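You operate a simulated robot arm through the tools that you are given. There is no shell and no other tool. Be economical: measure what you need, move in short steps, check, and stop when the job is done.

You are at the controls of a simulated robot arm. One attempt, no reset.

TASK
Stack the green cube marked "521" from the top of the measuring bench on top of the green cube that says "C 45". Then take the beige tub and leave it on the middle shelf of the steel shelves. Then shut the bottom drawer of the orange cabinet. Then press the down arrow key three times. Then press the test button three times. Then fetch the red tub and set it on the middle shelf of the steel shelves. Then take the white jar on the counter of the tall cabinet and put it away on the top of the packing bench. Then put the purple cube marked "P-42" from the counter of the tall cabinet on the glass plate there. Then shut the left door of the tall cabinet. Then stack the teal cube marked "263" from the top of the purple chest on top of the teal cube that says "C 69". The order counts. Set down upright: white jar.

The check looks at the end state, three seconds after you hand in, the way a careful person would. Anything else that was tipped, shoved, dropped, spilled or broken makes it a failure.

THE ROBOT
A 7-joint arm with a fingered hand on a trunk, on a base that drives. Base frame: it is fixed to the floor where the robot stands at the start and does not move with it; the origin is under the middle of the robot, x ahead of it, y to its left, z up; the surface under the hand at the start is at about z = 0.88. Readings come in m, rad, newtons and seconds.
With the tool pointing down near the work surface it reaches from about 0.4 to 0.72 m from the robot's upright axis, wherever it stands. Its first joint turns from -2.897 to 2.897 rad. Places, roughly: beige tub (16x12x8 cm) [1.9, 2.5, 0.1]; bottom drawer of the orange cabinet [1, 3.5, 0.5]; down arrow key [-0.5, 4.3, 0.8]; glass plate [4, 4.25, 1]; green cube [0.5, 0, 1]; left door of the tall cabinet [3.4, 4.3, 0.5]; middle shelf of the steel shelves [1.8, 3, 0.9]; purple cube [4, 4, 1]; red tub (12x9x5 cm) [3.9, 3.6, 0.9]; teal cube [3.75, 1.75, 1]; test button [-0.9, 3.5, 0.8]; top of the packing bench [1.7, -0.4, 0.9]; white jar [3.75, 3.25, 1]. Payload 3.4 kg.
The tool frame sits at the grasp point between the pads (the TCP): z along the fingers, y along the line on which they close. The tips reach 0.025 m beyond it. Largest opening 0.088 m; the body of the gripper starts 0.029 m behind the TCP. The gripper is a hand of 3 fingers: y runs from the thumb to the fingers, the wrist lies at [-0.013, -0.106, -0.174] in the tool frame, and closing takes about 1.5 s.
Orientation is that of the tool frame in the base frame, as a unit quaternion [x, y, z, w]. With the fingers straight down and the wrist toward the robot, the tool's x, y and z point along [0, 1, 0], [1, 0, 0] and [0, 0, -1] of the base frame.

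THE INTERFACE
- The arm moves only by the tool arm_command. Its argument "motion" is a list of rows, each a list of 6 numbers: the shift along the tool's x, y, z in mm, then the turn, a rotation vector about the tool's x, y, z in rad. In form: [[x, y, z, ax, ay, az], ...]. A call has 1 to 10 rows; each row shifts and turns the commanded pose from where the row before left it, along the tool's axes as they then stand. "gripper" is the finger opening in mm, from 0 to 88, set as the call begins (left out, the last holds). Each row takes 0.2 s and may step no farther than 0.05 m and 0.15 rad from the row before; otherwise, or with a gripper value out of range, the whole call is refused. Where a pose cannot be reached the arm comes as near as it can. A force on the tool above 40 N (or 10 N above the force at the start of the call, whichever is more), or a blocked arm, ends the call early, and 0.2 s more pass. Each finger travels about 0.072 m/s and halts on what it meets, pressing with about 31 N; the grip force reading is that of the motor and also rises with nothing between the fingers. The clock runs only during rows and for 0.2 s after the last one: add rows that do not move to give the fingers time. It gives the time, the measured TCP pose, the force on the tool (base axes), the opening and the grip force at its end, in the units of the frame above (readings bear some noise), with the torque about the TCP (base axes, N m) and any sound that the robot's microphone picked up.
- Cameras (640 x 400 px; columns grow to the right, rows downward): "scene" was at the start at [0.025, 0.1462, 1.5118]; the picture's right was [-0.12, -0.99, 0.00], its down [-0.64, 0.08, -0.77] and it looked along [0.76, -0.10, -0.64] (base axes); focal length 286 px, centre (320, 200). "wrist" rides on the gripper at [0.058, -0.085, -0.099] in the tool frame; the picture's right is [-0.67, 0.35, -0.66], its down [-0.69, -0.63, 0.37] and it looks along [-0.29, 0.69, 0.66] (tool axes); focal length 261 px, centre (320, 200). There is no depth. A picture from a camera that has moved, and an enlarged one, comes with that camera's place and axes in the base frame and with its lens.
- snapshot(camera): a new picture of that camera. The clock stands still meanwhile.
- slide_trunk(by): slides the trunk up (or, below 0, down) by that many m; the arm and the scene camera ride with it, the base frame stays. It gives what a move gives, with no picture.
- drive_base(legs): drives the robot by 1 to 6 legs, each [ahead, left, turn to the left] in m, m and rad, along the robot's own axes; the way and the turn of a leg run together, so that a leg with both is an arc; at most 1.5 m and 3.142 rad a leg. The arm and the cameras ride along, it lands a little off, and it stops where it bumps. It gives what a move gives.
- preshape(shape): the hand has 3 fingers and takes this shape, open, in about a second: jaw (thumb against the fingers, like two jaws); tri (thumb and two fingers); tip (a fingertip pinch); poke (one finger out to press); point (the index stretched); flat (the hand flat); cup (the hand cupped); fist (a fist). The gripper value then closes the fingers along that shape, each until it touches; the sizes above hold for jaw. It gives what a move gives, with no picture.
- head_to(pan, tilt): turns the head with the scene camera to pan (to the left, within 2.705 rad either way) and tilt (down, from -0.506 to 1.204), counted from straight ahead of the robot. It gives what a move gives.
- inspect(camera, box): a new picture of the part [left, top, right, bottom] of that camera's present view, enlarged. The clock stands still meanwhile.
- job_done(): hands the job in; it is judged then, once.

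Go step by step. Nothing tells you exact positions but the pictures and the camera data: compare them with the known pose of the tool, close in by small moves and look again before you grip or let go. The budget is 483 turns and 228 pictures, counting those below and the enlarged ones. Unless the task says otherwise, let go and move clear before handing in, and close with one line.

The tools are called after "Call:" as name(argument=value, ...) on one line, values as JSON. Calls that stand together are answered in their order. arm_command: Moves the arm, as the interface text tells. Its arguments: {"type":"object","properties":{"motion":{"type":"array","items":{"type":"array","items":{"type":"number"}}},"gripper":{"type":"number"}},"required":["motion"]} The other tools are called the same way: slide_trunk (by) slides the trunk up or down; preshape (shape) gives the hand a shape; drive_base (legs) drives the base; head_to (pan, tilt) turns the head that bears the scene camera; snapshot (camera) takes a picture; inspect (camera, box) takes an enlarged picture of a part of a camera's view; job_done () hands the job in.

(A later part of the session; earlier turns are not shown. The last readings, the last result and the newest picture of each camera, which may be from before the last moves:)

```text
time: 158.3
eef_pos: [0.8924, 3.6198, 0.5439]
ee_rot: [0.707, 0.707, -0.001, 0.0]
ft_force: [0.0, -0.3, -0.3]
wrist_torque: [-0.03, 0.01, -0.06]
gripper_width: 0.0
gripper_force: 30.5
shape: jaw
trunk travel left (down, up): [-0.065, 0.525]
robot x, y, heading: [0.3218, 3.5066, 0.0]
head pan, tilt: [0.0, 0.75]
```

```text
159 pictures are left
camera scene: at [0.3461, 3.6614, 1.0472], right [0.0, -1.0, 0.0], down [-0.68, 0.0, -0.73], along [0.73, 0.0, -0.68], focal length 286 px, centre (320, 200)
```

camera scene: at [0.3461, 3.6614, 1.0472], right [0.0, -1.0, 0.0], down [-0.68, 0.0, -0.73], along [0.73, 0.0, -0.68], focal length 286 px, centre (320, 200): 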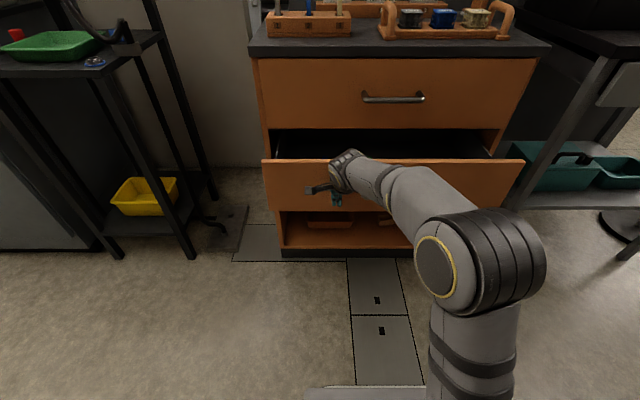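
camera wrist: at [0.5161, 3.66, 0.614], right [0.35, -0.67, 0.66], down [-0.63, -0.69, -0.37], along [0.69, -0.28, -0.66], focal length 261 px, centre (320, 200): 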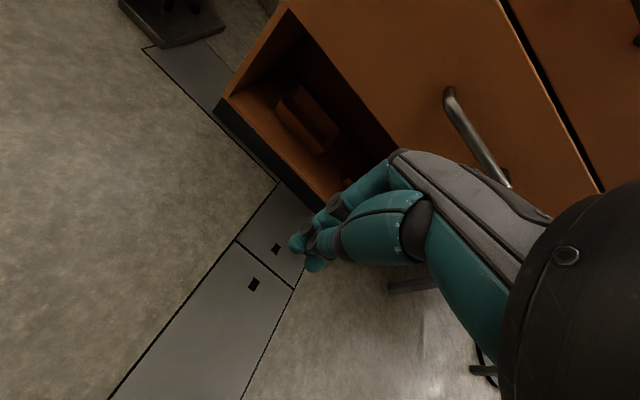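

I keep pushing in steps, watching force.

Call:
arm_command(motion=[[0, 15, 0, 0, 0, 0], [0, 15, 0, 0, 0, 0], [0, 15, 0, 0, 0, 0], [0, 15, 0, 0, 0, 0], [0, 15, 0, 0, 0, 0], [0, 0, 0, 0, 0, 0]])

Call:
snapshot(camera="scene")

```text
time: 159.7
eef_pos: [0.9672, 3.6192, 0.5452]
ee_rot: [0.707, 0.707, 0.0, 0.0]
ft_force: [-0.2, 1.0, -0.1]
wrist_torque: [0.0, 0.0, -0.03]
gripper_width: 0.0
gripper_force: 30.5
shape: jaw
trunk travel left (down, up): [-0.065, 0.525]
robot x, y, heading: [0.3232, 3.506, -0.001]
head pan, tilt: [0.0, 0.75]
```

```text
158 pictures are left
camera scene: at [0.3462, 3.6614, 1.0473], right [0.0, -1.0, 0.0], down [-0.68, 0.0, -0.73], along [0.73, 0.0, -0.68], focal length 286 px, centre (320, 200)
```

scene: 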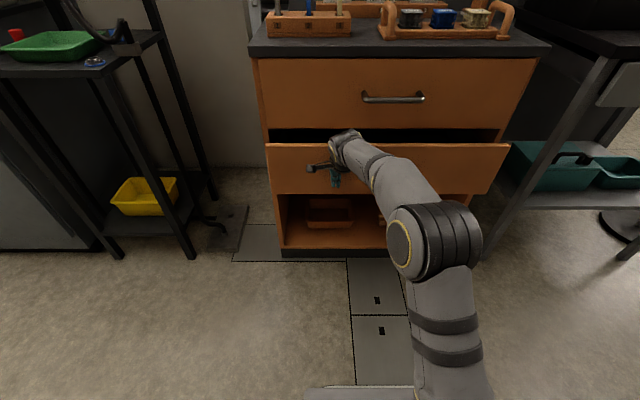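

The drawer is closing. I push the remaining way.

Call:
arm_command(motion=[[0, 15, 0, 0, 0, 0], [0, 15, 0, 0, 0, 0], [0, 10, 0, 0, 0, 0], [0, 10, 0, 0, 0, 0], [0, 10, 0, 0, 0, 0], [0, 10, 0, 0, 0, 0], [0, 0, 0, 0, 0, 0]])

Call:
snapshot(camera="scene")

```text
time: 161.2
eef_pos: [1.0306, 3.6204, 0.5465]
ee_rot: [0.707, 0.707, -0.003, -0.004]
ft_force: [-23.5, -3.3, 6.2]
wrist_torque: [0.11, -1.36, -0.34]
gripper_width: 0.0
gripper_force: 31.4
shape: jaw
trunk travel left (down, up): [-0.065, 0.525]
robot x, y, heading: [0.3238, 3.5038, 0.001]
head pan, tilt: [0.0, 0.75]
stopped in row 7: the force on the tool passed its limit at 54 N (the readings are from after the stop); the commanded pose is now the measured one
```

```text
157 pictures are left
camera scene: at [0.3434, 3.6611, 1.0475], right [0.0, -1.0, 0.0], down [-0.68, 0.0, -0.73], along [0.73, 0.0, -0.68], focal length 286 px, centre (320, 200)
```

scene: 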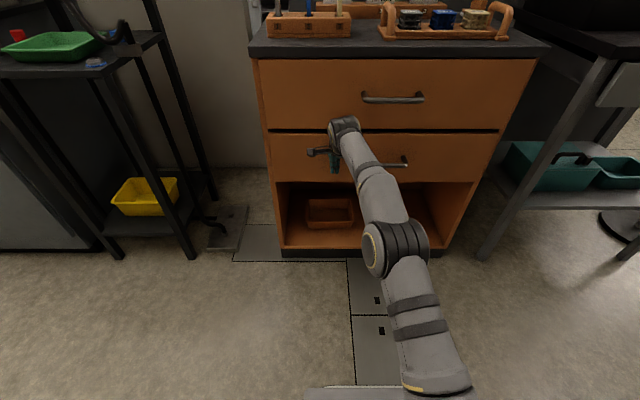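

The drawer is fully shut. I retract the hand, back off, raise the trunk and look toward the key and button area at my left-rear.

Call:
arm_command(motion=[[0, -30, 0, 0, 0, 0], [0, -45, 0, 0, 0, 0], [0, -45, 0, 0, 0, 0], [0, -45, 0, 0, 0, 0], [0, -45, 0, 0, 0, 0], [0, -40, 0, 0, 0, 0], [0, 0, 0, 0, 0, 0]])

Call:
slide_trunk(by=0.4)

Call:
slide_trunk(by=0.12)

Call:
head_to(pan=2.1, tilt=0.5)

Call:
snapshot(camera="scene")

```text
time: 162.8
eef_pos: [0.7822, 3.6203, 0.5449]
ee_rot: [0.708, 0.706, -0.004, -0.003]
ft_force: [0.1, 0.1, -0.9]
wrist_torque: [0.01, 0.01, 0.01]
gripper_width: 0.0001
gripper_force: 31.4
shape: jaw
trunk travel left (down, up): [-0.065, 0.525]
robot x, y, heading: [0.3228, 3.5032, -0.0]
head pan, tilt: [0.0, 0.75]
```

```text
time: 166.6
eef_pos: [0.784, 3.6197, 0.945]
ee_rot: [0.708, 0.706, -0.004, -0.003]
ft_force: [0.0, -1.1, -0.2]
wrist_torque: [0.02, 0.0, -0.01]
gripper_width: 0.0001
gripper_force: 31.3
shape: jaw
trunk travel left (down, up): [-0.465, 0.125]
robot x, y, heading: [0.3211, 3.5075, -0.0]
head pan, tilt: [0.0, 0.75]
```

```text
time: 168.1
eef_pos: [0.7836, 3.6209, 1.0651]
ee_rot: [0.708, 0.707, -0.004, -0.003]
ft_force: [-0.9, 1.3, 0.5]
wrist_torque: [0.0, 0.01, 0.0]
gripper_width: 0.0
gripper_force: 31.3
shape: jaw
trunk travel left (down, up): [-0.585, 0.005]
robot x, y, heading: [0.3245, 3.5026, 0.002]
head pan, tilt: [0.0, 0.75]
```

```text
time: 170.1
eef_pos: [0.7842, 3.6204, 1.0654]
ee_rot: [0.708, 0.706, -0.003, -0.004]
ft_force: [-1.3, -0.5, 0.4]
wrist_torque: [-0.02, -0.02, 0.0]
gripper_width: 0.0001
gripper_force: 31.3
shape: jaw
trunk travel left (down, up): [-0.585, 0.005]
robot x, y, heading: [0.3223, 3.504, 0.002]
head pan, tilt: [2.1, 0.499]
```

```text
156 pictures are left
camera scene: at [0.2171, 3.7401, 1.5892], right [0.86, 0.5, 0.0], down [0.24, -0.41, -0.88], along [-0.44, 0.76, -0.48], focal length 286 px, centre (320, 200)
```

scene: 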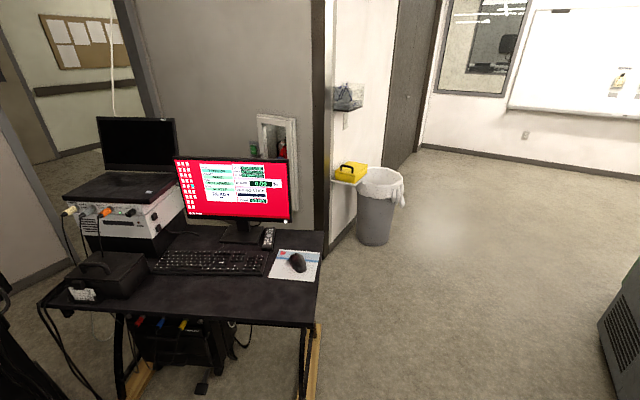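

There's a keyboard on a desk. I zoom in to find its down-arrow key.

Call:
inspect(camera="scene", box=[140, 230, 300, 300])

Call:
inspect(camera="scene", box=[160, 140, 310, 240])

Call:
head_to(pan=2.7, tilt=0.5)

Call:
snapshot(camera="scene")

```text
4.00 times, centred on (220, 265) of scene
camera zoom: at [0.2171, 3.7401, 1.5892], right [0.86, 0.5, 0.0], down [0.24, -0.41, -0.88], along [-0.44, 0.76, -0.48], focal length 1145 px, centre (720, -60)
```

zoom: 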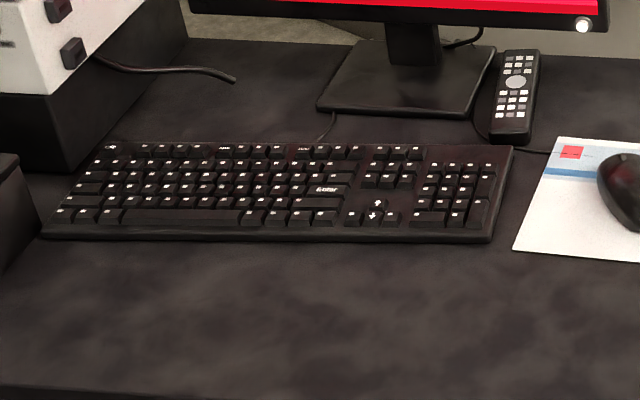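

```text
4.00 times, centred on (235, 190) of scene
camera zoom: at [0.2171, 3.7401, 1.5892], right [0.86, 0.5, 0.0], down [0.24, -0.41, -0.88], along [-0.44, 0.76, -0.48], focal length 1145 px, centre (660, 240)
```

zoom: 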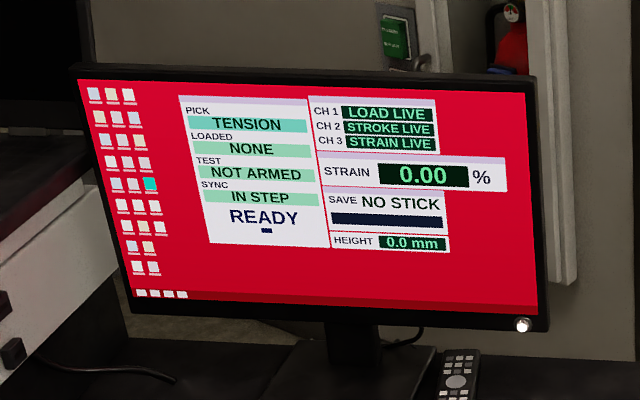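

```text
time: 171.1
eef_pos: [0.7828, 3.6192, 1.0664]
ee_rot: [0.708, 0.706, -0.004, -0.004]
ft_force: [-0.1, -0.6, 0.4]
wrist_torque: [-0.02, -0.01, 0.01]
gripper_width: 0.0
gripper_force: 31.1
shape: jaw
trunk travel left (down, up): [-0.585, 0.005]
robot x, y, heading: [0.3217, 3.5041, 0.002]
head pan, tilt: [2.7, 0.499]
```

```text
153 pictures are left
camera scene: at [0.1808, 3.7005, 1.5892], right [0.43, 0.9, 0.0], down [0.43, -0.21, -0.88], along [-0.79, 0.38, -0.48], focal length 286 px, centre (320, 200)
```

scene: 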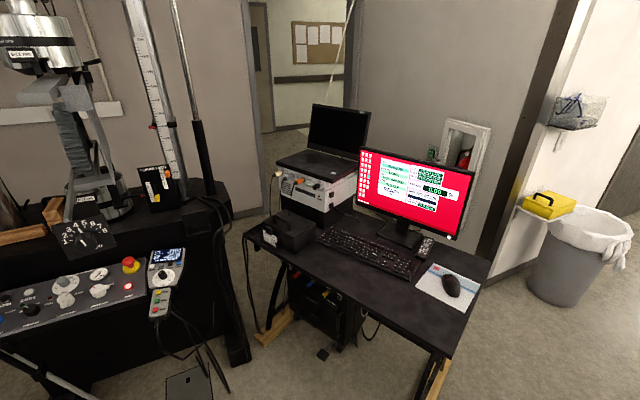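

I found the down-arrow key at about (−0.535, 4.338), with the keyboard's user side facing (0.48, −0.87). Now I check the machine's panel for the test button.

Call:
inspect(camera="scene", box=[0, 200, 210, 350])

Call:
inspect(camera="scene", box=[90, 230, 210, 330])

```text
2.67 times, centred on (105, 275) of scene
camera zoom: at [0.1808, 3.7005, 1.5892], right [0.43, 0.9, 0.0], down [0.43, -0.21, -0.88], along [-0.79, 0.38, -0.48], focal length 763 px, centre (893, 0)
```

zoom: 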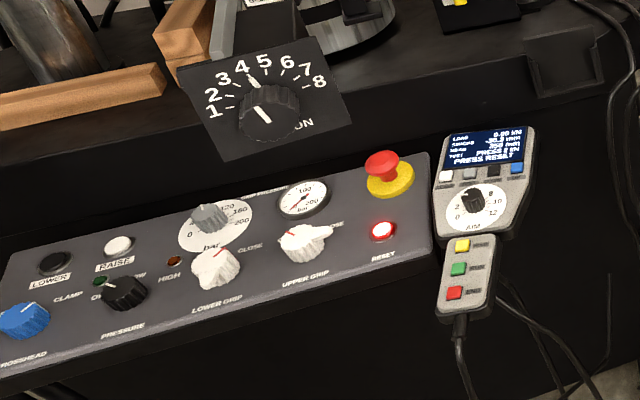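

```text
4.00 times, centred on (150, 280) of scene
camera zoom: at [0.1808, 3.7005, 1.5892], right [0.43, 0.9, 0.0], down [0.43, -0.21, -0.88], along [-0.79, 0.38, -0.48], focal length 1145 px, centre (1000, -120)
```

zoom: 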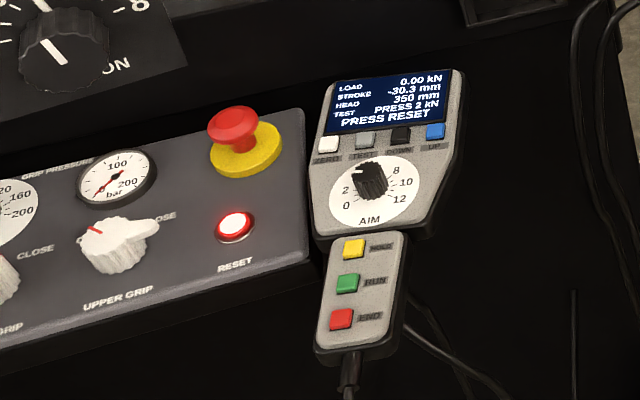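

The pendant shows a grey TEST button, second from left in its row, at about (−0.90, 3.51, 0.8). First comes the keyboard: I turn to face it and drive to about 0.62 m from the key.

Call:
drive_base(legs=[[0, 0, 2.073], [0.4, 0.34, 0]])

Call:
head_to(pan=0.0, tilt=0.8)

Call:
snapshot(camera="scene")

```text
time: 179.1
eef_pos: [-0.4891, 4.0453, 1.0643]
ee_rot: [-0.245, 0.969, -0.005, 0.001]
ft_force: [-0.5, 0.3, 0.0]
wrist_torque: [0.0, -0.02, 0.02]
gripper_width: 0.0003
gripper_force: 30.7
shape: jaw
trunk travel left (down, up): [-0.585, 0.005]
robot x, y, heading: [-0.1723, 3.6918, 2.065]
head pan, tilt: [2.7, 0.499]
```

```text
time: 181.5
eef_pos: [-0.4883, 4.0452, 1.0651]
ee_rot: [-0.245, 0.969, -0.005, 0.001]
ft_force: [-0.2, -0.6, 0.4]
wrist_torque: [-0.02, 0.05, 0.03]
gripper_width: 0.0
gripper_force: 30.9
shape: jaw
trunk travel left (down, up): [-0.585, 0.005]
robot x, y, heading: [-0.1645, 3.692, 2.064]
head pan, tilt: [0.0, 0.799]
```

```text
150 pictures are left
camera scene: at [-0.3164, 3.6362, 1.5633], right [0.88, 0.48, 0.0], down [0.34, -0.63, -0.7], along [-0.33, 0.61, -0.72], focal length 286 px, centre (320, 200)
```

scene: 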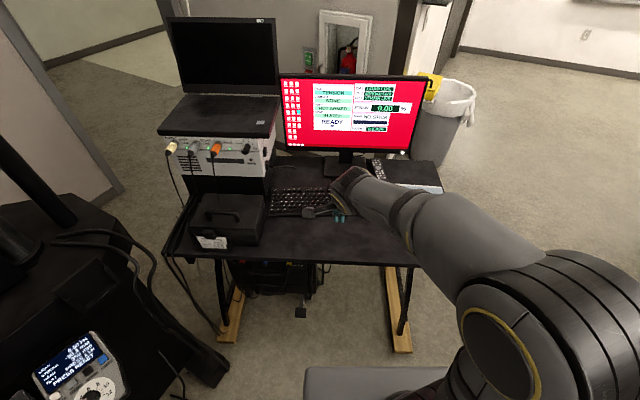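

I set the poke hand shape and look at where the pressing finger sits.

Call:
preshape(shape="poke")

Call:
snapshot(camera="wrist")

Call:
inspect(camera="scene", box=[250, 140, 450, 260])

```text
time: 182.4
eef_pos: [-0.4883, 4.045, 1.0649]
ee_rot: [-0.245, 0.969, -0.006, 0.002]
ft_force: [0.2, 0.1, 0.2]
wrist_torque: [-0.01, 0.0, -0.01]
gripper_width: 0.0
gripper_force: 0.1
shape: poke
trunk travel left (down, up): [-0.585, 0.005]
robot x, y, heading: [-0.1702, 3.6918, 2.065]
head pan, tilt: [0.0, 0.799]
```

```text
149 pictures are left
camera wrist: at [-0.5006, 3.945, 1.1655], right [0.42, 0.63, 0.65], down [0.9, -0.23, -0.36], along [-0.08, 0.74, -0.67], focal length 261 px, centre (320, 200)
```

wrist: 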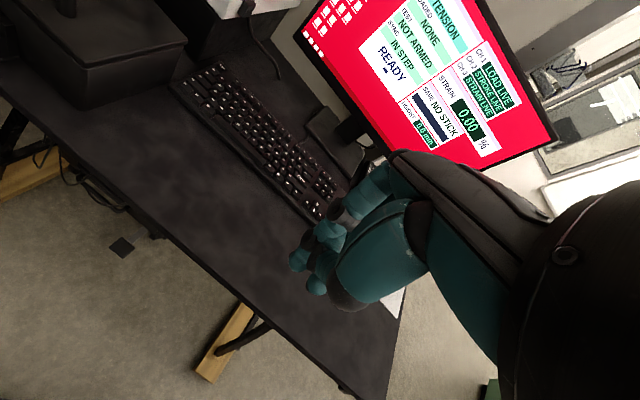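

```text
3.20 times, centred on (350, 200) of scene
camera zoom: at [-0.3164, 3.6362, 1.5633], right [0.88, 0.48, 0.0], down [0.34, -0.63, -0.7], along [-0.33, 0.61, -0.72], focal length 916 px, centre (224, 200)
```

zoom: 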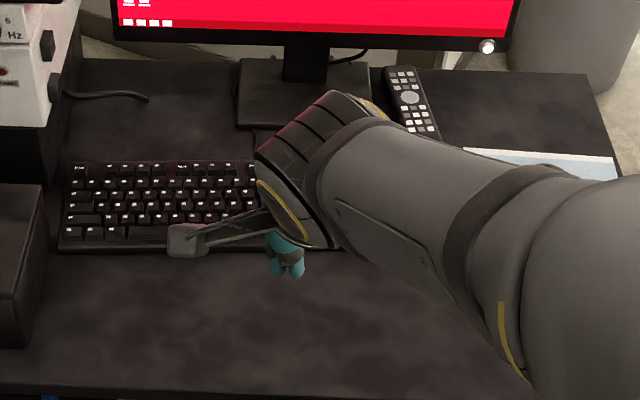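

Call:
inspect(camera="wrist", box=[230, 130, 430, 330])

```text
2.00 times, centred on (330, 230) of wrist
camera zoom: at [-0.5006, 3.945, 1.1655], right [0.42, 0.63, 0.65], down [0.9, -0.23, -0.36], along [-0.08, 0.74, -0.67], focal length 521 px, centre (300, 140)
```

zoom: 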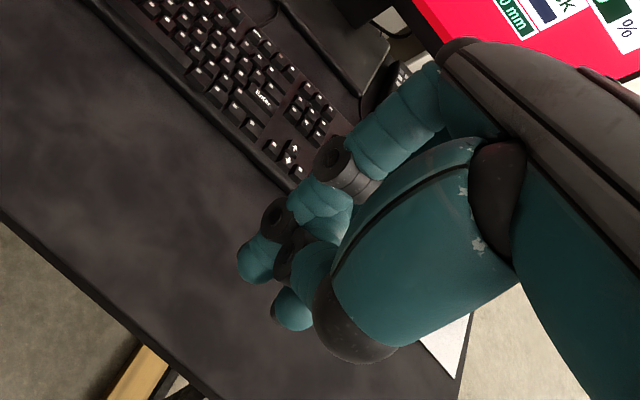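

Call:
arm_command(motion=[[0, 0, 0, 0, 0, 0], [0, 0, 0, 0, 0, 0], [0, 0, 0, 0, 0, 0], [0, 0, 0, 0, 0, 0], [0, 0, 0, 0, 0, 0]], gripper=88)

Call:
inspect(camera="wrist", box=[230, 130, 430, 330])

```text
time: 183.6
eef_pos: [-0.4884, 4.0442, 1.0648]
ee_rot: [-0.246, 0.969, -0.006, 0.002]
ft_force: [-0.2, 0.9, -0.9]
wrist_torque: [0.01, 0.02, 0.0]
gripper_width: 0.0001
gripper_force: 0.2
shape: poke
trunk travel left (down, up): [-0.585, 0.005]
robot x, y, heading: [-0.1687, 3.6939, 2.063]
head pan, tilt: [0.0, 0.799]
```

```text
2.00 times, centred on (330, 230) of wrist
camera zoom: at [-0.5006, 3.945, 1.1655], right [0.42, 0.63, 0.65], down [0.9, -0.23, -0.36], along [-0.08, 0.74, -0.67], focal length 521 px, centre (300, 140)
```

zoom: 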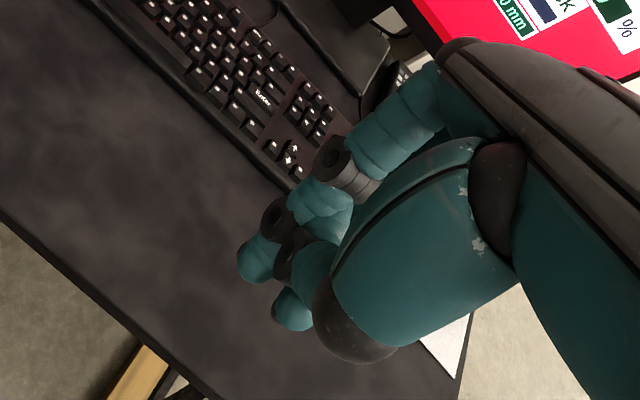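

Call:
inspect(camera="scene", box=[315, 185, 365, 235])

Call:
preshape(shape="point")

Call:
inspect(camera="scene", box=[315, 185, 365, 235])

Call:
inspect(camera="wrist", box=[230, 130, 430, 330])

```text
8.00 times, centred on (340, 210) of scene
camera zoom: at [-0.3164, 3.6362, 1.5633], right [0.88, 0.48, 0.0], down [0.34, -0.63, -0.7], along [-0.33, 0.61, -0.72], focal length 2289 px, centre (160, 120)
```

zoom: 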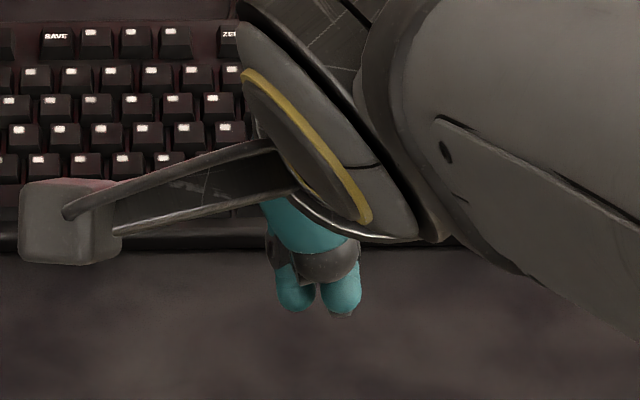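

```text
time: 184.5
eef_pos: [-0.4887, 4.0445, 1.0656]
ee_rot: [-0.245, 0.97, -0.005, 0.001]
ft_force: [0.6, -0.1, 0.4]
wrist_torque: [0.03, 0.03, 0.0]
gripper_width: 0.0
gripper_force: 0.0
shape: point
trunk travel left (down, up): [-0.585, 0.005]
robot x, y, heading: [-0.1672, 3.6934, 2.07]
head pan, tilt: [0.0, 0.799]
```

```text
8.00 times, centred on (340, 210) of scene
camera zoom: at [-0.3164, 3.6362, 1.5633], right [0.88, 0.48, 0.0], down [0.34, -0.63, -0.7], along [-0.33, 0.61, -0.72], focal length 2289 px, centre (160, 120)
```

zoom: 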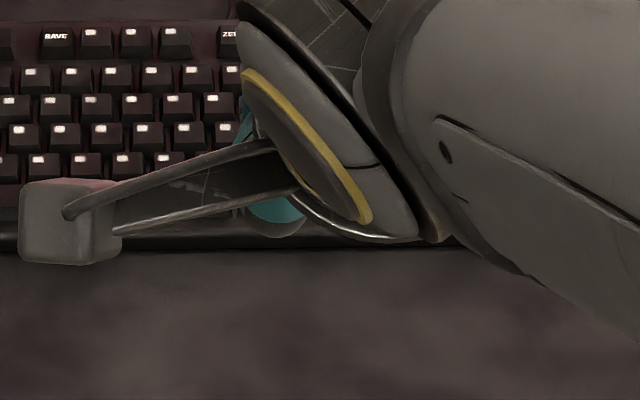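

```text
2.00 times, centred on (330, 230) of wrist
camera zoom: at [-0.5006, 3.945, 1.1655], right [0.42, 0.63, 0.65], down [0.9, -0.23, -0.36], along [-0.08, 0.74, -0.67], focal length 521 px, centre (300, 140)
```

zoom: 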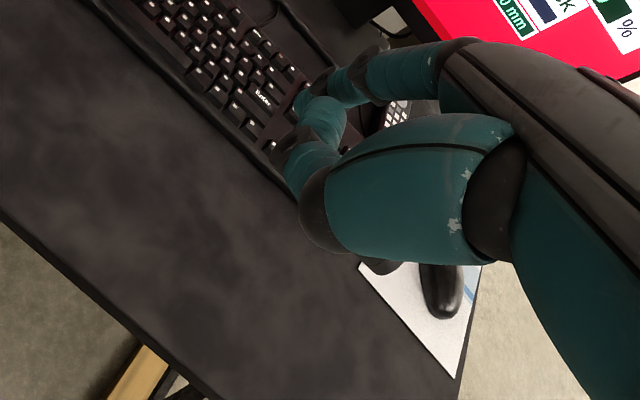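

"Point" stretches the index outwards, so "poke" suits pressing down. I return to poke and examine the fingertips closely.

Call:
preshape(shape="poke")

Call:
inspect(camera="wrist", box=[270, 200, 350, 300])

Call:
inspect(camera="scene", box=[325, 200, 349, 218])

```text
time: 185.4
eef_pos: [-0.4897, 4.0441, 1.0661]
ee_rot: [-0.245, 0.969, -0.006, 0.001]
ft_force: [0.8, 0.6, 0.2]
wrist_torque: [-0.02, 0.04, -0.02]
gripper_width: 0.0002
gripper_force: 0.0
shape: poke
trunk travel left (down, up): [-0.585, 0.005]
robot x, y, heading: [-0.1693, 3.6959, 2.071]
head pan, tilt: [0.0, 0.799]
```

```text
4.00 times, centred on (310, 250) of wrist
camera zoom: at [-0.5006, 3.945, 1.1655], right [0.42, 0.63, 0.65], down [0.9, -0.23, -0.36], along [-0.08, 0.74, -0.67], focal length 1043 px, centre (360, 0)
```

zoom: 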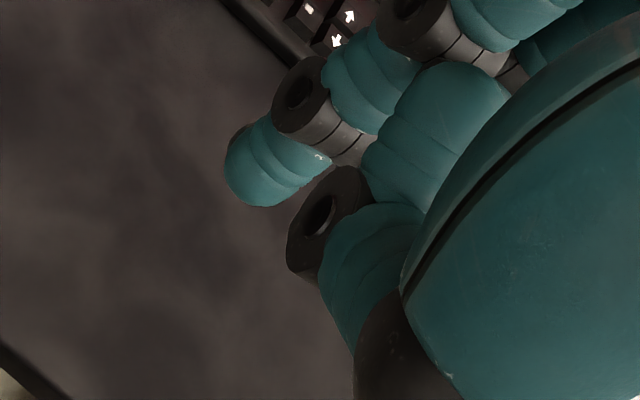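

```text
16.00 times, centred on (337, 209) of scene
camera zoom: at [-0.3164, 3.6362, 1.5633], right [0.88, 0.48, 0.0], down [0.34, -0.63, -0.7], along [-0.33, 0.61, -0.72], focal length 4578 px, centre (48, 56)
```

zoom: 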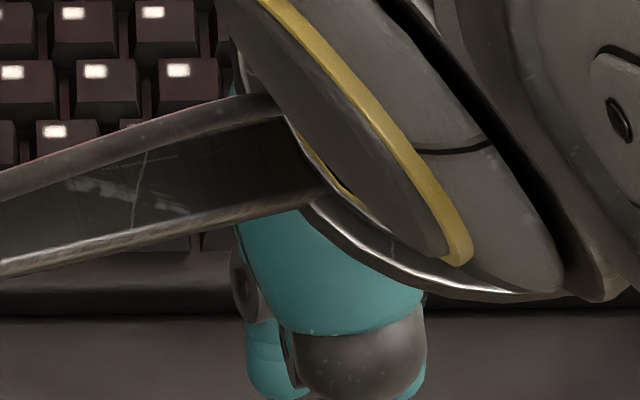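

Call:
arm_command(motion=[[0, 0, 0, 0, 0, 0], [0, 0, 0, 0, 0, 0], [0, 0, 0, 0, 0, 0], [0, 0, 0, 0, 0, 0], [0, 0, 0, 0, 0, 0]])

Call:
inspect(camera="wrist", box=[270, 200, 350, 300])

Call:
inspect(camera="scene", box=[322, 200, 358, 227])

```text
time: 186.6
eef_pos: [-0.4897, 4.0453, 1.0657]
ee_rot: [-0.246, 0.969, -0.004, 0.002]
ft_force: [-0.1, 0.0, 0.3]
wrist_torque: [0.02, 0.02, 0.01]
gripper_width: 0.0002
gripper_force: 0.2
shape: poke
trunk travel left (down, up): [-0.585, 0.005]
robot x, y, heading: [-0.166, 3.696, 2.067]
head pan, tilt: [0.0, 0.799]
```

```text
4.00 times, centred on (310, 250) of wrist
camera zoom: at [-0.5006, 3.945, 1.1655], right [0.42, 0.63, 0.65], down [0.9, -0.23, -0.36], along [-0.08, 0.74, -0.67], focal length 1043 px, centre (360, 0)
```

zoom: 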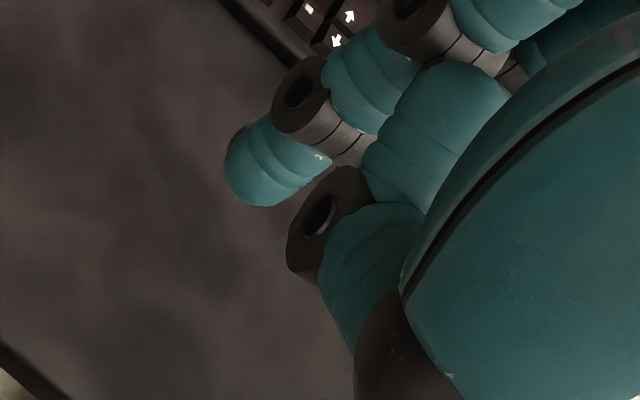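

```text
14.81 times, centred on (340, 214) of scene
camera zoom: at [-0.3164, 3.6362, 1.5633], right [0.88, 0.48, 0.0], down [0.34, -0.63, -0.7], along [-0.33, 0.61, -0.72], focal length 4239 px, centre (24, 0)
```

zoom: 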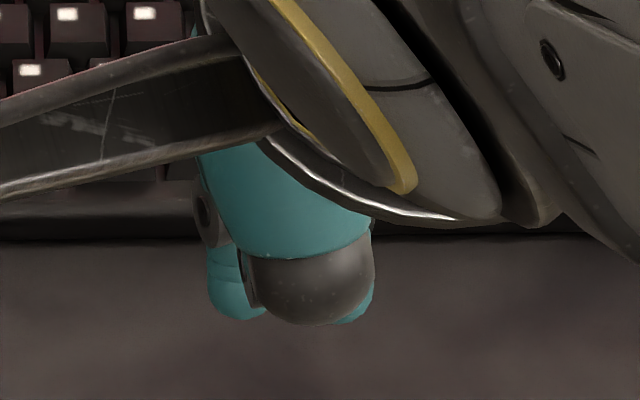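

The index alone now sticks out, its tip within about 5 mm of the TCP axis and roughly 30 mm beyond it. I drive 0.13 m closer and move the hand to hover above the key.

Call:
drive_base(legs=[[0.13, 0, 0]])

Call:
arm_command(motion=[[-20, 25, 20, 0, 0, 0], [-20, 25, 20, 0, 0, 0], [-20, 25, 20, 0, 0, 0], [-20, 25, 20, 0, 0, 0], [-15, 20, 20, 0, 0, 0], [0, 0, 0, 0, 0, 0]])

Call:
snapshot(camera="wrist")

Call:
snapshot(camera="scene")

```text
time: 187.9
eef_pos: [-0.5505, 4.1611, 1.0646]
ee_rot: [-0.245, 0.969, -0.005, 0.002]
ft_force: [-0.4, 0.4, 0.1]
wrist_torque: [0.03, 0.02, -0.01]
gripper_width: 0.0
gripper_force: 0.0
shape: poke
trunk travel left (down, up): [-0.585, 0.005]
robot x, y, heading: [-0.23, 3.8057, 2.069]
head pan, tilt: [0.0, 0.799]
```

```text
time: 189.3
eef_pos: [-0.5224, 4.3101, 0.9642]
ee_rot: [-0.245, 0.97, -0.005, 0.001]
ft_force: [0.3, -0.7, -0.2]
wrist_torque: [-0.01, 0.02, 0.02]
gripper_width: 0.0
gripper_force: 0.0
shape: poke
trunk travel left (down, up): [-0.585, 0.005]
robot x, y, heading: [-0.23, 3.8092, 2.064]
head pan, tilt: [0.0, 0.799]
```

```text
138 pictures are left
camera wrist: at [-0.5353, 4.2098, 1.0642], right [0.42, 0.63, 0.65], down [0.9, -0.23, -0.36], along [-0.08, 0.74, -0.67], focal length 261 px, centre (320, 200)
```

wrist: 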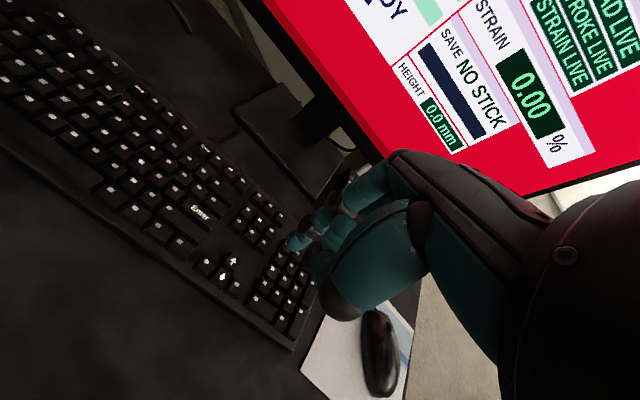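

```text
137 pictures are left
camera scene: at [-0.3781, 3.7505, 1.5633], right [0.88, 0.47, 0.0], down [0.34, -0.63, -0.7], along [-0.33, 0.61, -0.72], focal length 286 px, centre (320, 200)
```

scene: 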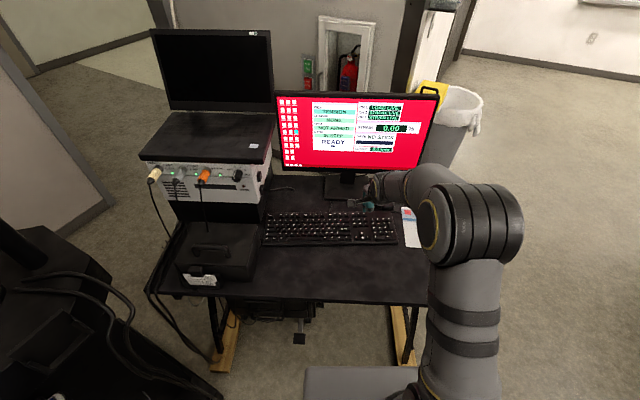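

Call:
inspect(camera="scene", box=[330, 190, 420, 250])

Call:
inspect(camera="wrist", box=[180, 200, 340, 330])

```text
6.67 times, centred on (375, 220) of scene
camera zoom: at [-0.3781, 3.7505, 1.5633], right [0.88, 0.47, 0.0], down [0.34, -0.63, -0.7], along [-0.33, 0.61, -0.72], focal length 1908 px, centre (-47, 67)
```

zoom: 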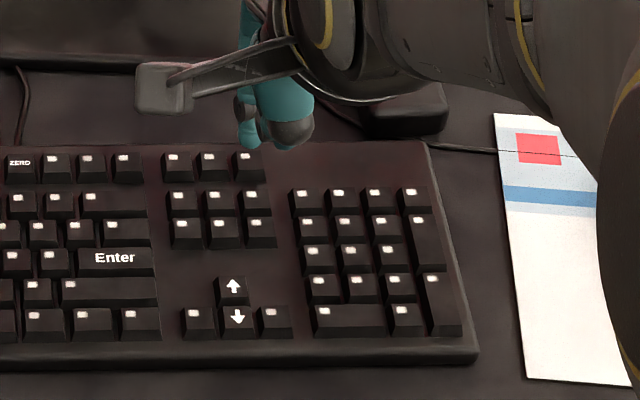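

```text
3.08 times, centred on (260, 265) of wrist
camera zoom: at [-0.5353, 4.2098, 1.0642], right [0.42, 0.63, 0.65], down [0.9, -0.23, -0.36], along [-0.08, 0.74, -0.67], focal length 802 px, centre (505, 0)
```

zoom: 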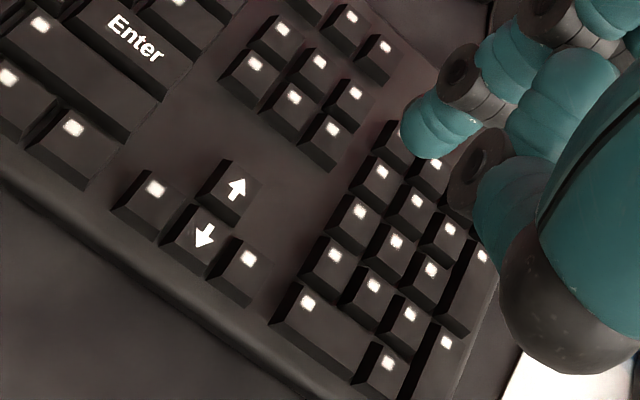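

The key is at about (−0.5275, 4.331), top z about 0.78. I shift the tip over it and descend to a few centimetres above.

Call:
arm_command(motion=[[-10, 18.5, 20, 0, 0, 0], [0, 0, 35, 0, 0, 0], [0, 0, 35, 0, 0, 0], [0, 0, 20, 0, 0, 0], [0, 0, 0, 0, 0, 0]])

Call:
inspect(camera="wrist", box=[220, 160, 380, 310])

Call:
inspect(camera="scene", box=[330, 190, 420, 250])

```text
time: 190.5
eef_pos: [-0.5235, 4.3293, 0.8534]
ee_rot: [-0.244, 0.97, -0.005, 0.001]
ft_force: [0.3, -0.3, -0.2]
wrist_torque: [-0.01, 0.03, -0.03]
gripper_width: 0.0001
gripper_force: 0.1
shape: poke
trunk travel left (down, up): [-0.585, 0.005]
robot x, y, heading: [-0.2307, 3.8078, 2.067]
head pan, tilt: [0.0, 0.799]
```

```text
2.67 times, centred on (300, 235) of wrist
camera zoom: at [-0.5347, 4.2292, 0.954], right [0.42, 0.63, 0.65], down [0.9, -0.23, -0.36], along [-0.07, 0.74, -0.67], focal length 695 px, centre (373, 107)
```

zoom: 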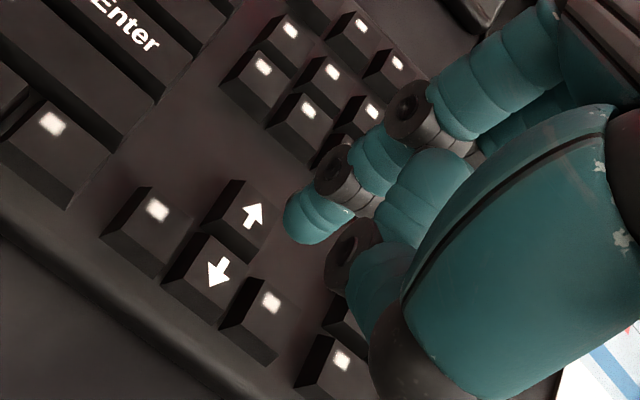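

```text
6.67 times, centred on (375, 220) of scene
camera zoom: at [-0.3781, 3.7506, 1.5633], right [0.88, 0.47, 0.0], down [0.34, -0.63, -0.7], along [-0.33, 0.61, -0.72], focal length 1908 px, centre (-47, 67)
```

zoom: 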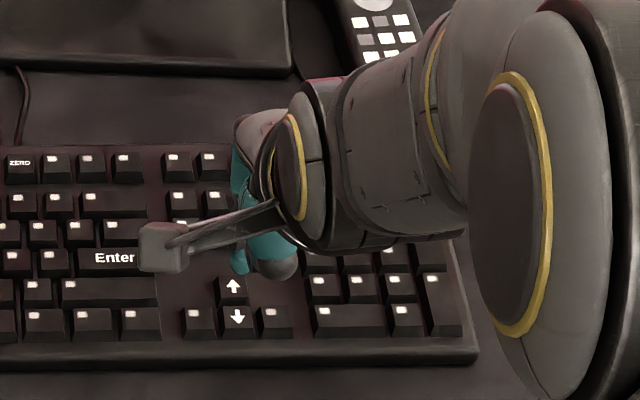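

The tip is nearly directly above the key. I go down another 30 mm and look again.

Call:
arm_command(motion=[[0, 0, 15, 0, 0, 0], [0, 0, 13, 0, 0, 0], [0, 0, 0, 0, 0, 0]])

Call:
inspect(camera="wrist", box=[220, 160, 380, 310])

Call:
inspect(camera="scene", box=[350, 210, 395, 240])

```text
time: 191.3
eef_pos: [-0.5216, 4.3281, 0.8254]
ee_rot: [-0.245, 0.969, -0.005, 0.001]
ft_force: [-0.3, -0.8, -0.1]
wrist_torque: [-0.01, 0.0, 0.01]
gripper_width: 0.0001
gripper_force: 0.1
shape: poke
trunk travel left (down, up): [-0.585, 0.005]
robot x, y, heading: [-0.2293, 3.8086, 2.07]
head pan, tilt: [0.0, 0.799]
```

```text
2.67 times, centred on (300, 235) of wrist
camera zoom: at [-0.5341, 4.2292, 0.9257], right [0.42, 0.63, 0.65], down [0.9, -0.23, -0.36], along [-0.07, 0.74, -0.67], focal length 695 px, centre (373, 107)
```

zoom: 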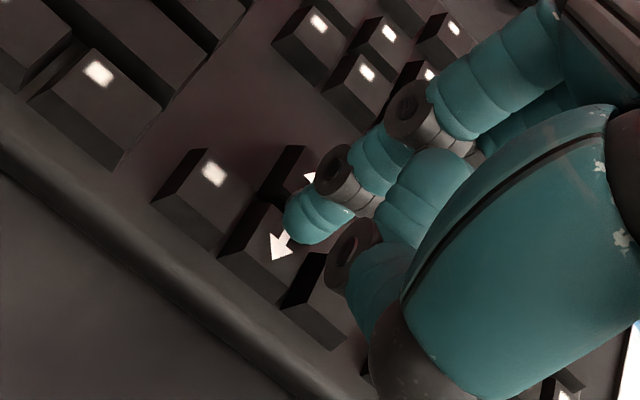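

```text
13.33 times, centred on (372, 225) of scene
camera zoom: at [-0.3781, 3.7506, 1.5633], right [0.88, 0.47, 0.0], down [0.34, -0.63, -0.7], along [-0.33, 0.61, -0.72], focal length 3815 px, centre (-380, -133)
```

zoom: 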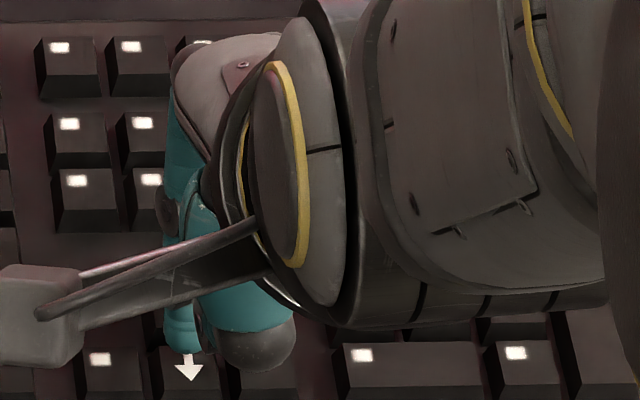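

Both views agree the tip is just above the down-arrow key. I ease down in 2 mm steps to feel the contact.

Call:
arm_command(motion=[[0, 0, 3, 0, 0, 0], [0, 0, 2, 0, 0, 0], [0, 0, 0, 0, 0, 0]])

Call:
inspect(camera="wrist", box=[220, 160, 380, 310])

```text
time: 192.1
eef_pos: [-0.5227, 4.3293, 0.8191]
ee_rot: [-0.244, 0.97, -0.004, 0.002]
ft_force: [0.5, -0.2, 1.2]
wrist_torque: [0.03, 0.01, -0.03]
gripper_width: 0.0
gripper_force: 0.0
shape: poke
trunk travel left (down, up): [-0.585, 0.005]
robot x, y, heading: [-0.2304, 3.8109, 2.063]
head pan, tilt: [0.0, 0.799]
```

```text
2.67 times, centred on (300, 235) of wrist
camera zoom: at [-0.534, 4.2291, 0.9208], right [0.42, 0.63, 0.65], down [0.9, -0.23, -0.36], along [-0.07, 0.74, -0.67], focal length 695 px, centre (373, 107)
```

zoom: 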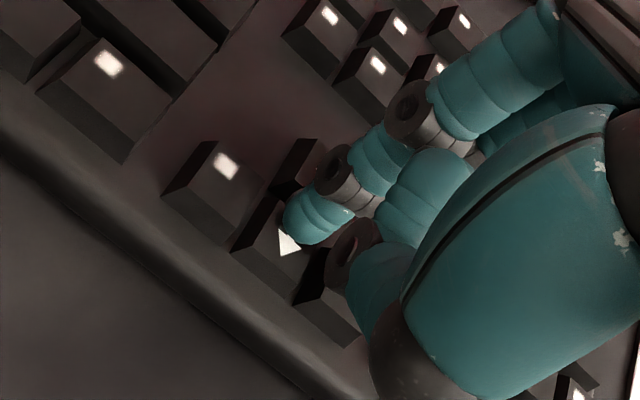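

The tip covers the tail half of the arrow, so I shift it 3 mm toward the user side and feel down further.

Call:
arm_command(motion=[[0, -3, -2, 0, 0, 0], [0, 0, 2, 0, 0, 0], [0, 0, 2, 0, 0, 0], [0, 0, 0, 0, 0, 0]])

Call:
inspect(camera="wrist", box=[220, 160, 380, 310])

Call:
inspect(camera="scene", box=[350, 215, 390, 245])

```text
time: 193.1
eef_pos: [-0.5213, 4.3274, 0.8192]
ee_rot: [-0.245, 0.97, -0.005, 0.001]
ft_force: [1.1, 0.8, 1.5]
wrist_torque: [0.0, -0.02, -0.01]
gripper_width: 0.0
gripper_force: 0.1
shape: poke
trunk travel left (down, up): [-0.585, 0.005]
robot x, y, heading: [-0.233, 3.8102, 2.068]
head pan, tilt: [0.0, 0.799]
heard: click
```

```text
2.67 times, centred on (300, 235) of wrist
camera zoom: at [-0.5325, 4.2265, 0.9191], right [0.42, 0.63, 0.65], down [0.9, -0.23, -0.36], along [-0.08, 0.74, -0.67], focal length 695 px, centre (373, 107)
```

zoom: 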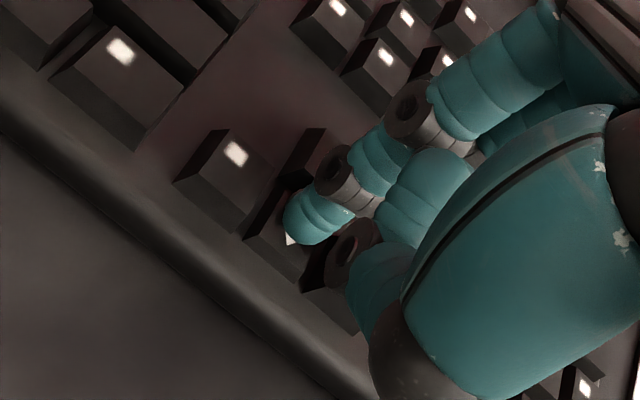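

```text
13.33 times, centred on (370, 230) of scene
camera zoom: at [-0.378, 3.7504, 1.5633], right [0.88, 0.47, 0.0], down [0.34, -0.63, -0.7], along [-0.33, 0.61, -0.72], focal length 3815 px, centre (-347, -200)
```

zoom: 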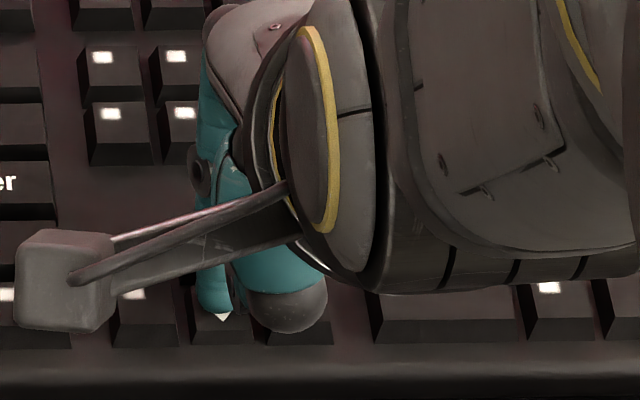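

A click was heard: first press. I rise 8 mm and check the monitor to see what changed.

Call:
arm_command(motion=[[0, 0, -8, 0, 0, 0], [0, 0, 0, 0, 0, 0]])

Call:
inspect(camera="scene", box=[270, 85, 440, 175])

```text
time: 193.7
eef_pos: [-0.5214, 4.3248, 0.8273]
ee_rot: [-0.245, 0.97, -0.005, 0.001]
ft_force: [-0.1, 0.1, -0.6]
wrist_torque: [0.02, -0.01, 0.01]
gripper_width: 0.0
gripper_force: 0.0
shape: poke
trunk travel left (down, up): [-0.585, 0.005]
robot x, y, heading: [-0.2316, 3.8062, 2.065]
head pan, tilt: [0.0, 0.799]
```

```text
3.76 times, centred on (355, 130) of scene
camera zoom: at [-0.3781, 3.7506, 1.5632], right [0.88, 0.47, 0.0], down [0.34, -0.63, -0.7], along [-0.33, 0.61, -0.72], focal length 1077 px, centre (188, 464)
```

zoom: 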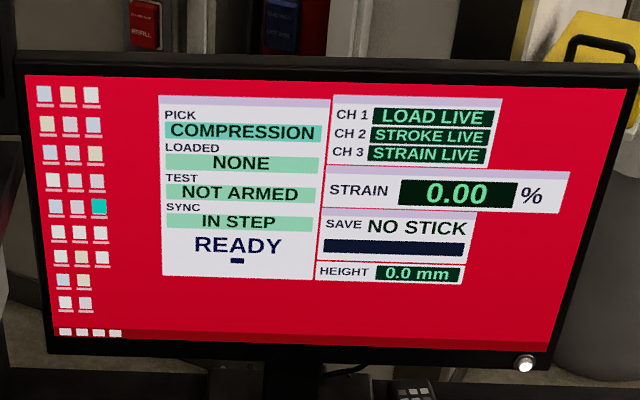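

PICK moved from TENSION to COMPRESSION, so the press counted once. I press the second time and check.

Call:
arm_command(motion=[[0, 0, 5, 0, 0, 0], [0, 0, 3, 0, 0, 0], [0, 0, 0, 0, 0, 0], [0, 0, -8, 0, 0, 0], [0, 0, 0, 0, 0, 0]])

Call:
inspect(camera="scene", box=[270, 85, 440, 175])

```text
time: 194.9
eef_pos: [-0.5204, 4.3261, 0.8261]
ee_rot: [-0.244, 0.97, -0.005, 0.001]
ft_force: [-0.5, 0.6, 0.0]
wrist_torque: [0.03, 0.04, 0.0]
gripper_width: 0.0002
gripper_force: 0.1
shape: poke
trunk travel left (down, up): [-0.585, 0.005]
robot x, y, heading: [-0.2276, 3.8093, 2.069]
head pan, tilt: [0.0, 0.799]
heard: click
```

```text
3.76 times, centred on (355, 130) of scene
camera zoom: at [-0.3781, 3.7506, 1.5632], right [0.88, 0.47, 0.0], down [0.34, -0.63, -0.7], along [-0.33, 0.61, -0.72], focal length 1077 px, centre (188, 464)
```

zoom: 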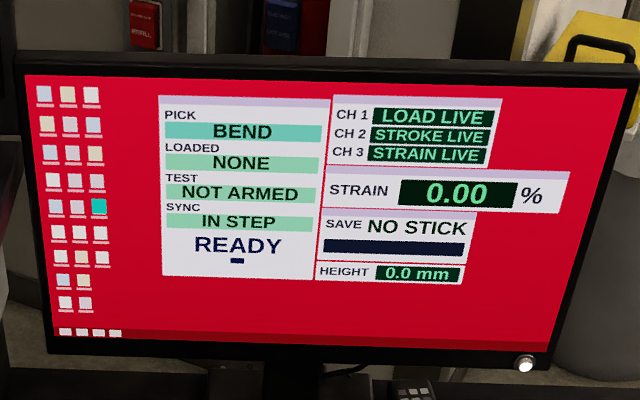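

PICK now reads BEND, so two presses have counted. I make the third press.

Call:
arm_command(motion=[[0, 0, 5, 0, 0, 0], [0, 0, 3, 0, 0, 0], [0, 0, 0, 0, 0, 0], [0, 0, -8, 0, 0, 0], [0, 0, 0, 0, 0, 0]])

Call:
inspect(camera="scene", box=[270, 85, 440, 175])

```text
time: 196.1
eef_pos: [-0.5205, 4.327, 0.8276]
ee_rot: [-0.244, 0.97, -0.006, 0.001]
ft_force: [0.3, 0.3, -1.0]
wrist_torque: [-0.02, 0.0, 0.04]
gripper_width: 0.0001
gripper_force: 0.1
shape: poke
trunk travel left (down, up): [-0.585, 0.005]
robot x, y, heading: [-0.229, 3.8079, 2.066]
head pan, tilt: [0.0, 0.799]
heard: click
```

```text
3.76 times, centred on (355, 130) of scene
camera zoom: at [-0.3781, 3.7506, 1.5632], right [0.88, 0.47, 0.0], down [0.34, -0.63, -0.7], along [-0.33, 0.61, -0.72], focal length 1077 px, centre (188, 464)
```

zoom: 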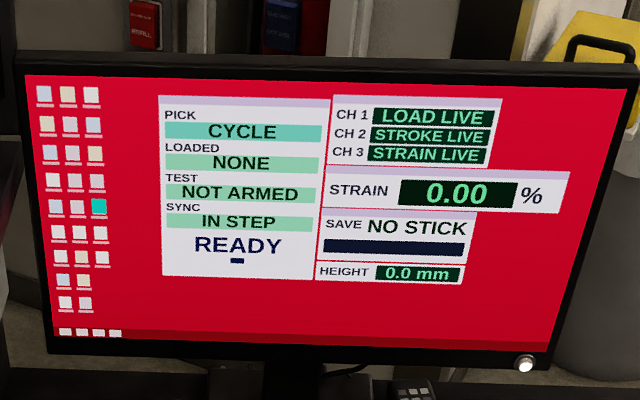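

CYCLE: three presses done. I rise, pull the hand back, back off and look at the pendant.

Call:
arm_command(motion=[[0, 0, -30, 0, 0, 0], [0, 0, -50, 0, 0, 0], [0, -20, -45, 0, 0, 0], [0, -30, -40, 0, 0, 0], [0, -40, -30, 0, 0, 0], [0, -40, -20, 0, 0, 0], [0, 0, 0, 0, 0, 0]])

Call:
drive_base(legs=[[-0.3, 0, 0]])

Call:
head_to(pan=0.75, tilt=0.7)

Call:
snapshot(camera="scene")

```text
time: 197.7
eef_pos: [-0.4613, 4.2135, 1.0423]
ee_rot: [-0.244, 0.97, -0.006, 0.002]
ft_force: [-0.3, 0.1, 1.1]
wrist_torque: [0.0, 0.03, -0.01]
gripper_width: 0.0
gripper_force: 0.1
shape: poke
trunk travel left (down, up): [-0.585, 0.005]
robot x, y, heading: [-0.2252, 3.8069, 2.065]
head pan, tilt: [0.0, 0.799]
```

```text
time: 199.7
eef_pos: [-0.3194, 3.9479, 1.0433]
ee_rot: [-0.246, 0.969, -0.005, 0.001]
ft_force: [-0.6, 0.8, -0.1]
wrist_torque: [0.07, -0.01, 0.0]
gripper_width: 0.0001
gripper_force: 0.1
shape: poke
trunk travel left (down, up): [-0.585, 0.005]
robot x, y, heading: [-0.0809, 3.5446, 2.068]
head pan, tilt: [0.0, 0.799]
```

```text
time: 200.8
eef_pos: [-0.3188, 3.9486, 1.0428]
ee_rot: [-0.245, 0.969, -0.005, 0.001]
ft_force: [0.6, -0.4, 0.2]
wrist_torque: [0.01, 0.02, 0.0]
gripper_width: 0.0003
gripper_force: 0.0
shape: poke
trunk travel left (down, up): [-0.585, 0.005]
robot x, y, heading: [-0.084, 3.5427, 2.06]
head pan, tilt: [0.75, 0.7]
```

```text
124 pictures are left
camera scene: at [-0.2764, 3.4408, 1.5715], right [0.32, 0.95, 0.0], down [0.61, -0.21, -0.76], along [-0.72, 0.24, -0.64], focal length 286 px, centre (320, 200)
```

scene: 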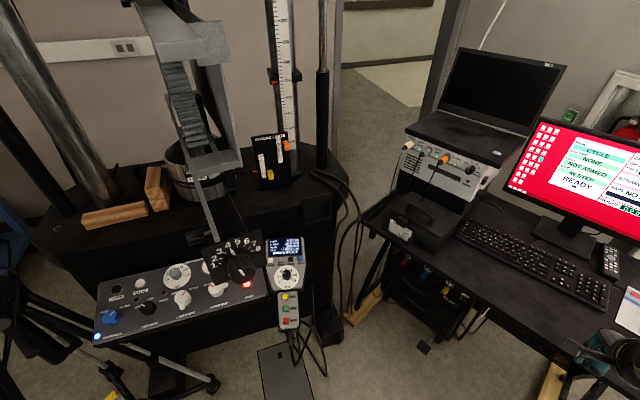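

Call:
inspect(camera="scene", box=[240, 225, 340, 350])

Call:
inspect(camera="scene", box=[250, 228, 330, 288])

```text
3.20 times, centred on (290, 288) of scene
camera zoom: at [-0.2764, 3.4408, 1.5715], right [0.32, 0.95, 0.0], down [0.61, -0.21, -0.76], along [-0.72, 0.24, -0.64], focal length 916 px, centre (416, -80)
```

zoom: 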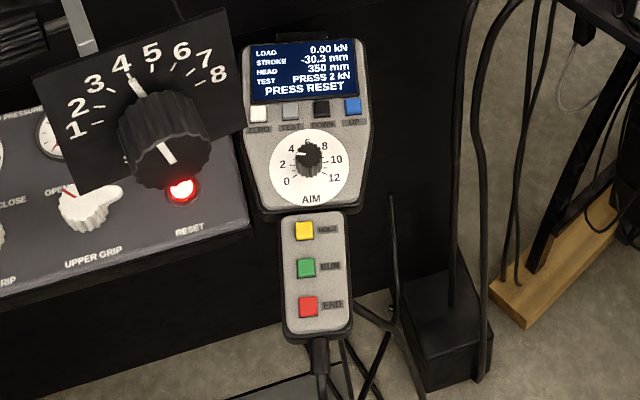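

```text
6.67 times, centred on (290, 258) of scene
camera zoom: at [-0.2764, 3.4408, 1.5715], right [0.32, 0.95, 0.0], down [0.61, -0.21, -0.76], along [-0.72, 0.24, -0.64], focal length 1908 px, centre (520, -187)
```

zoom: 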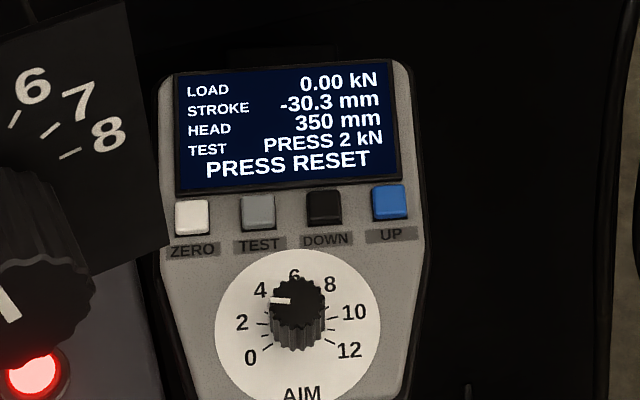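

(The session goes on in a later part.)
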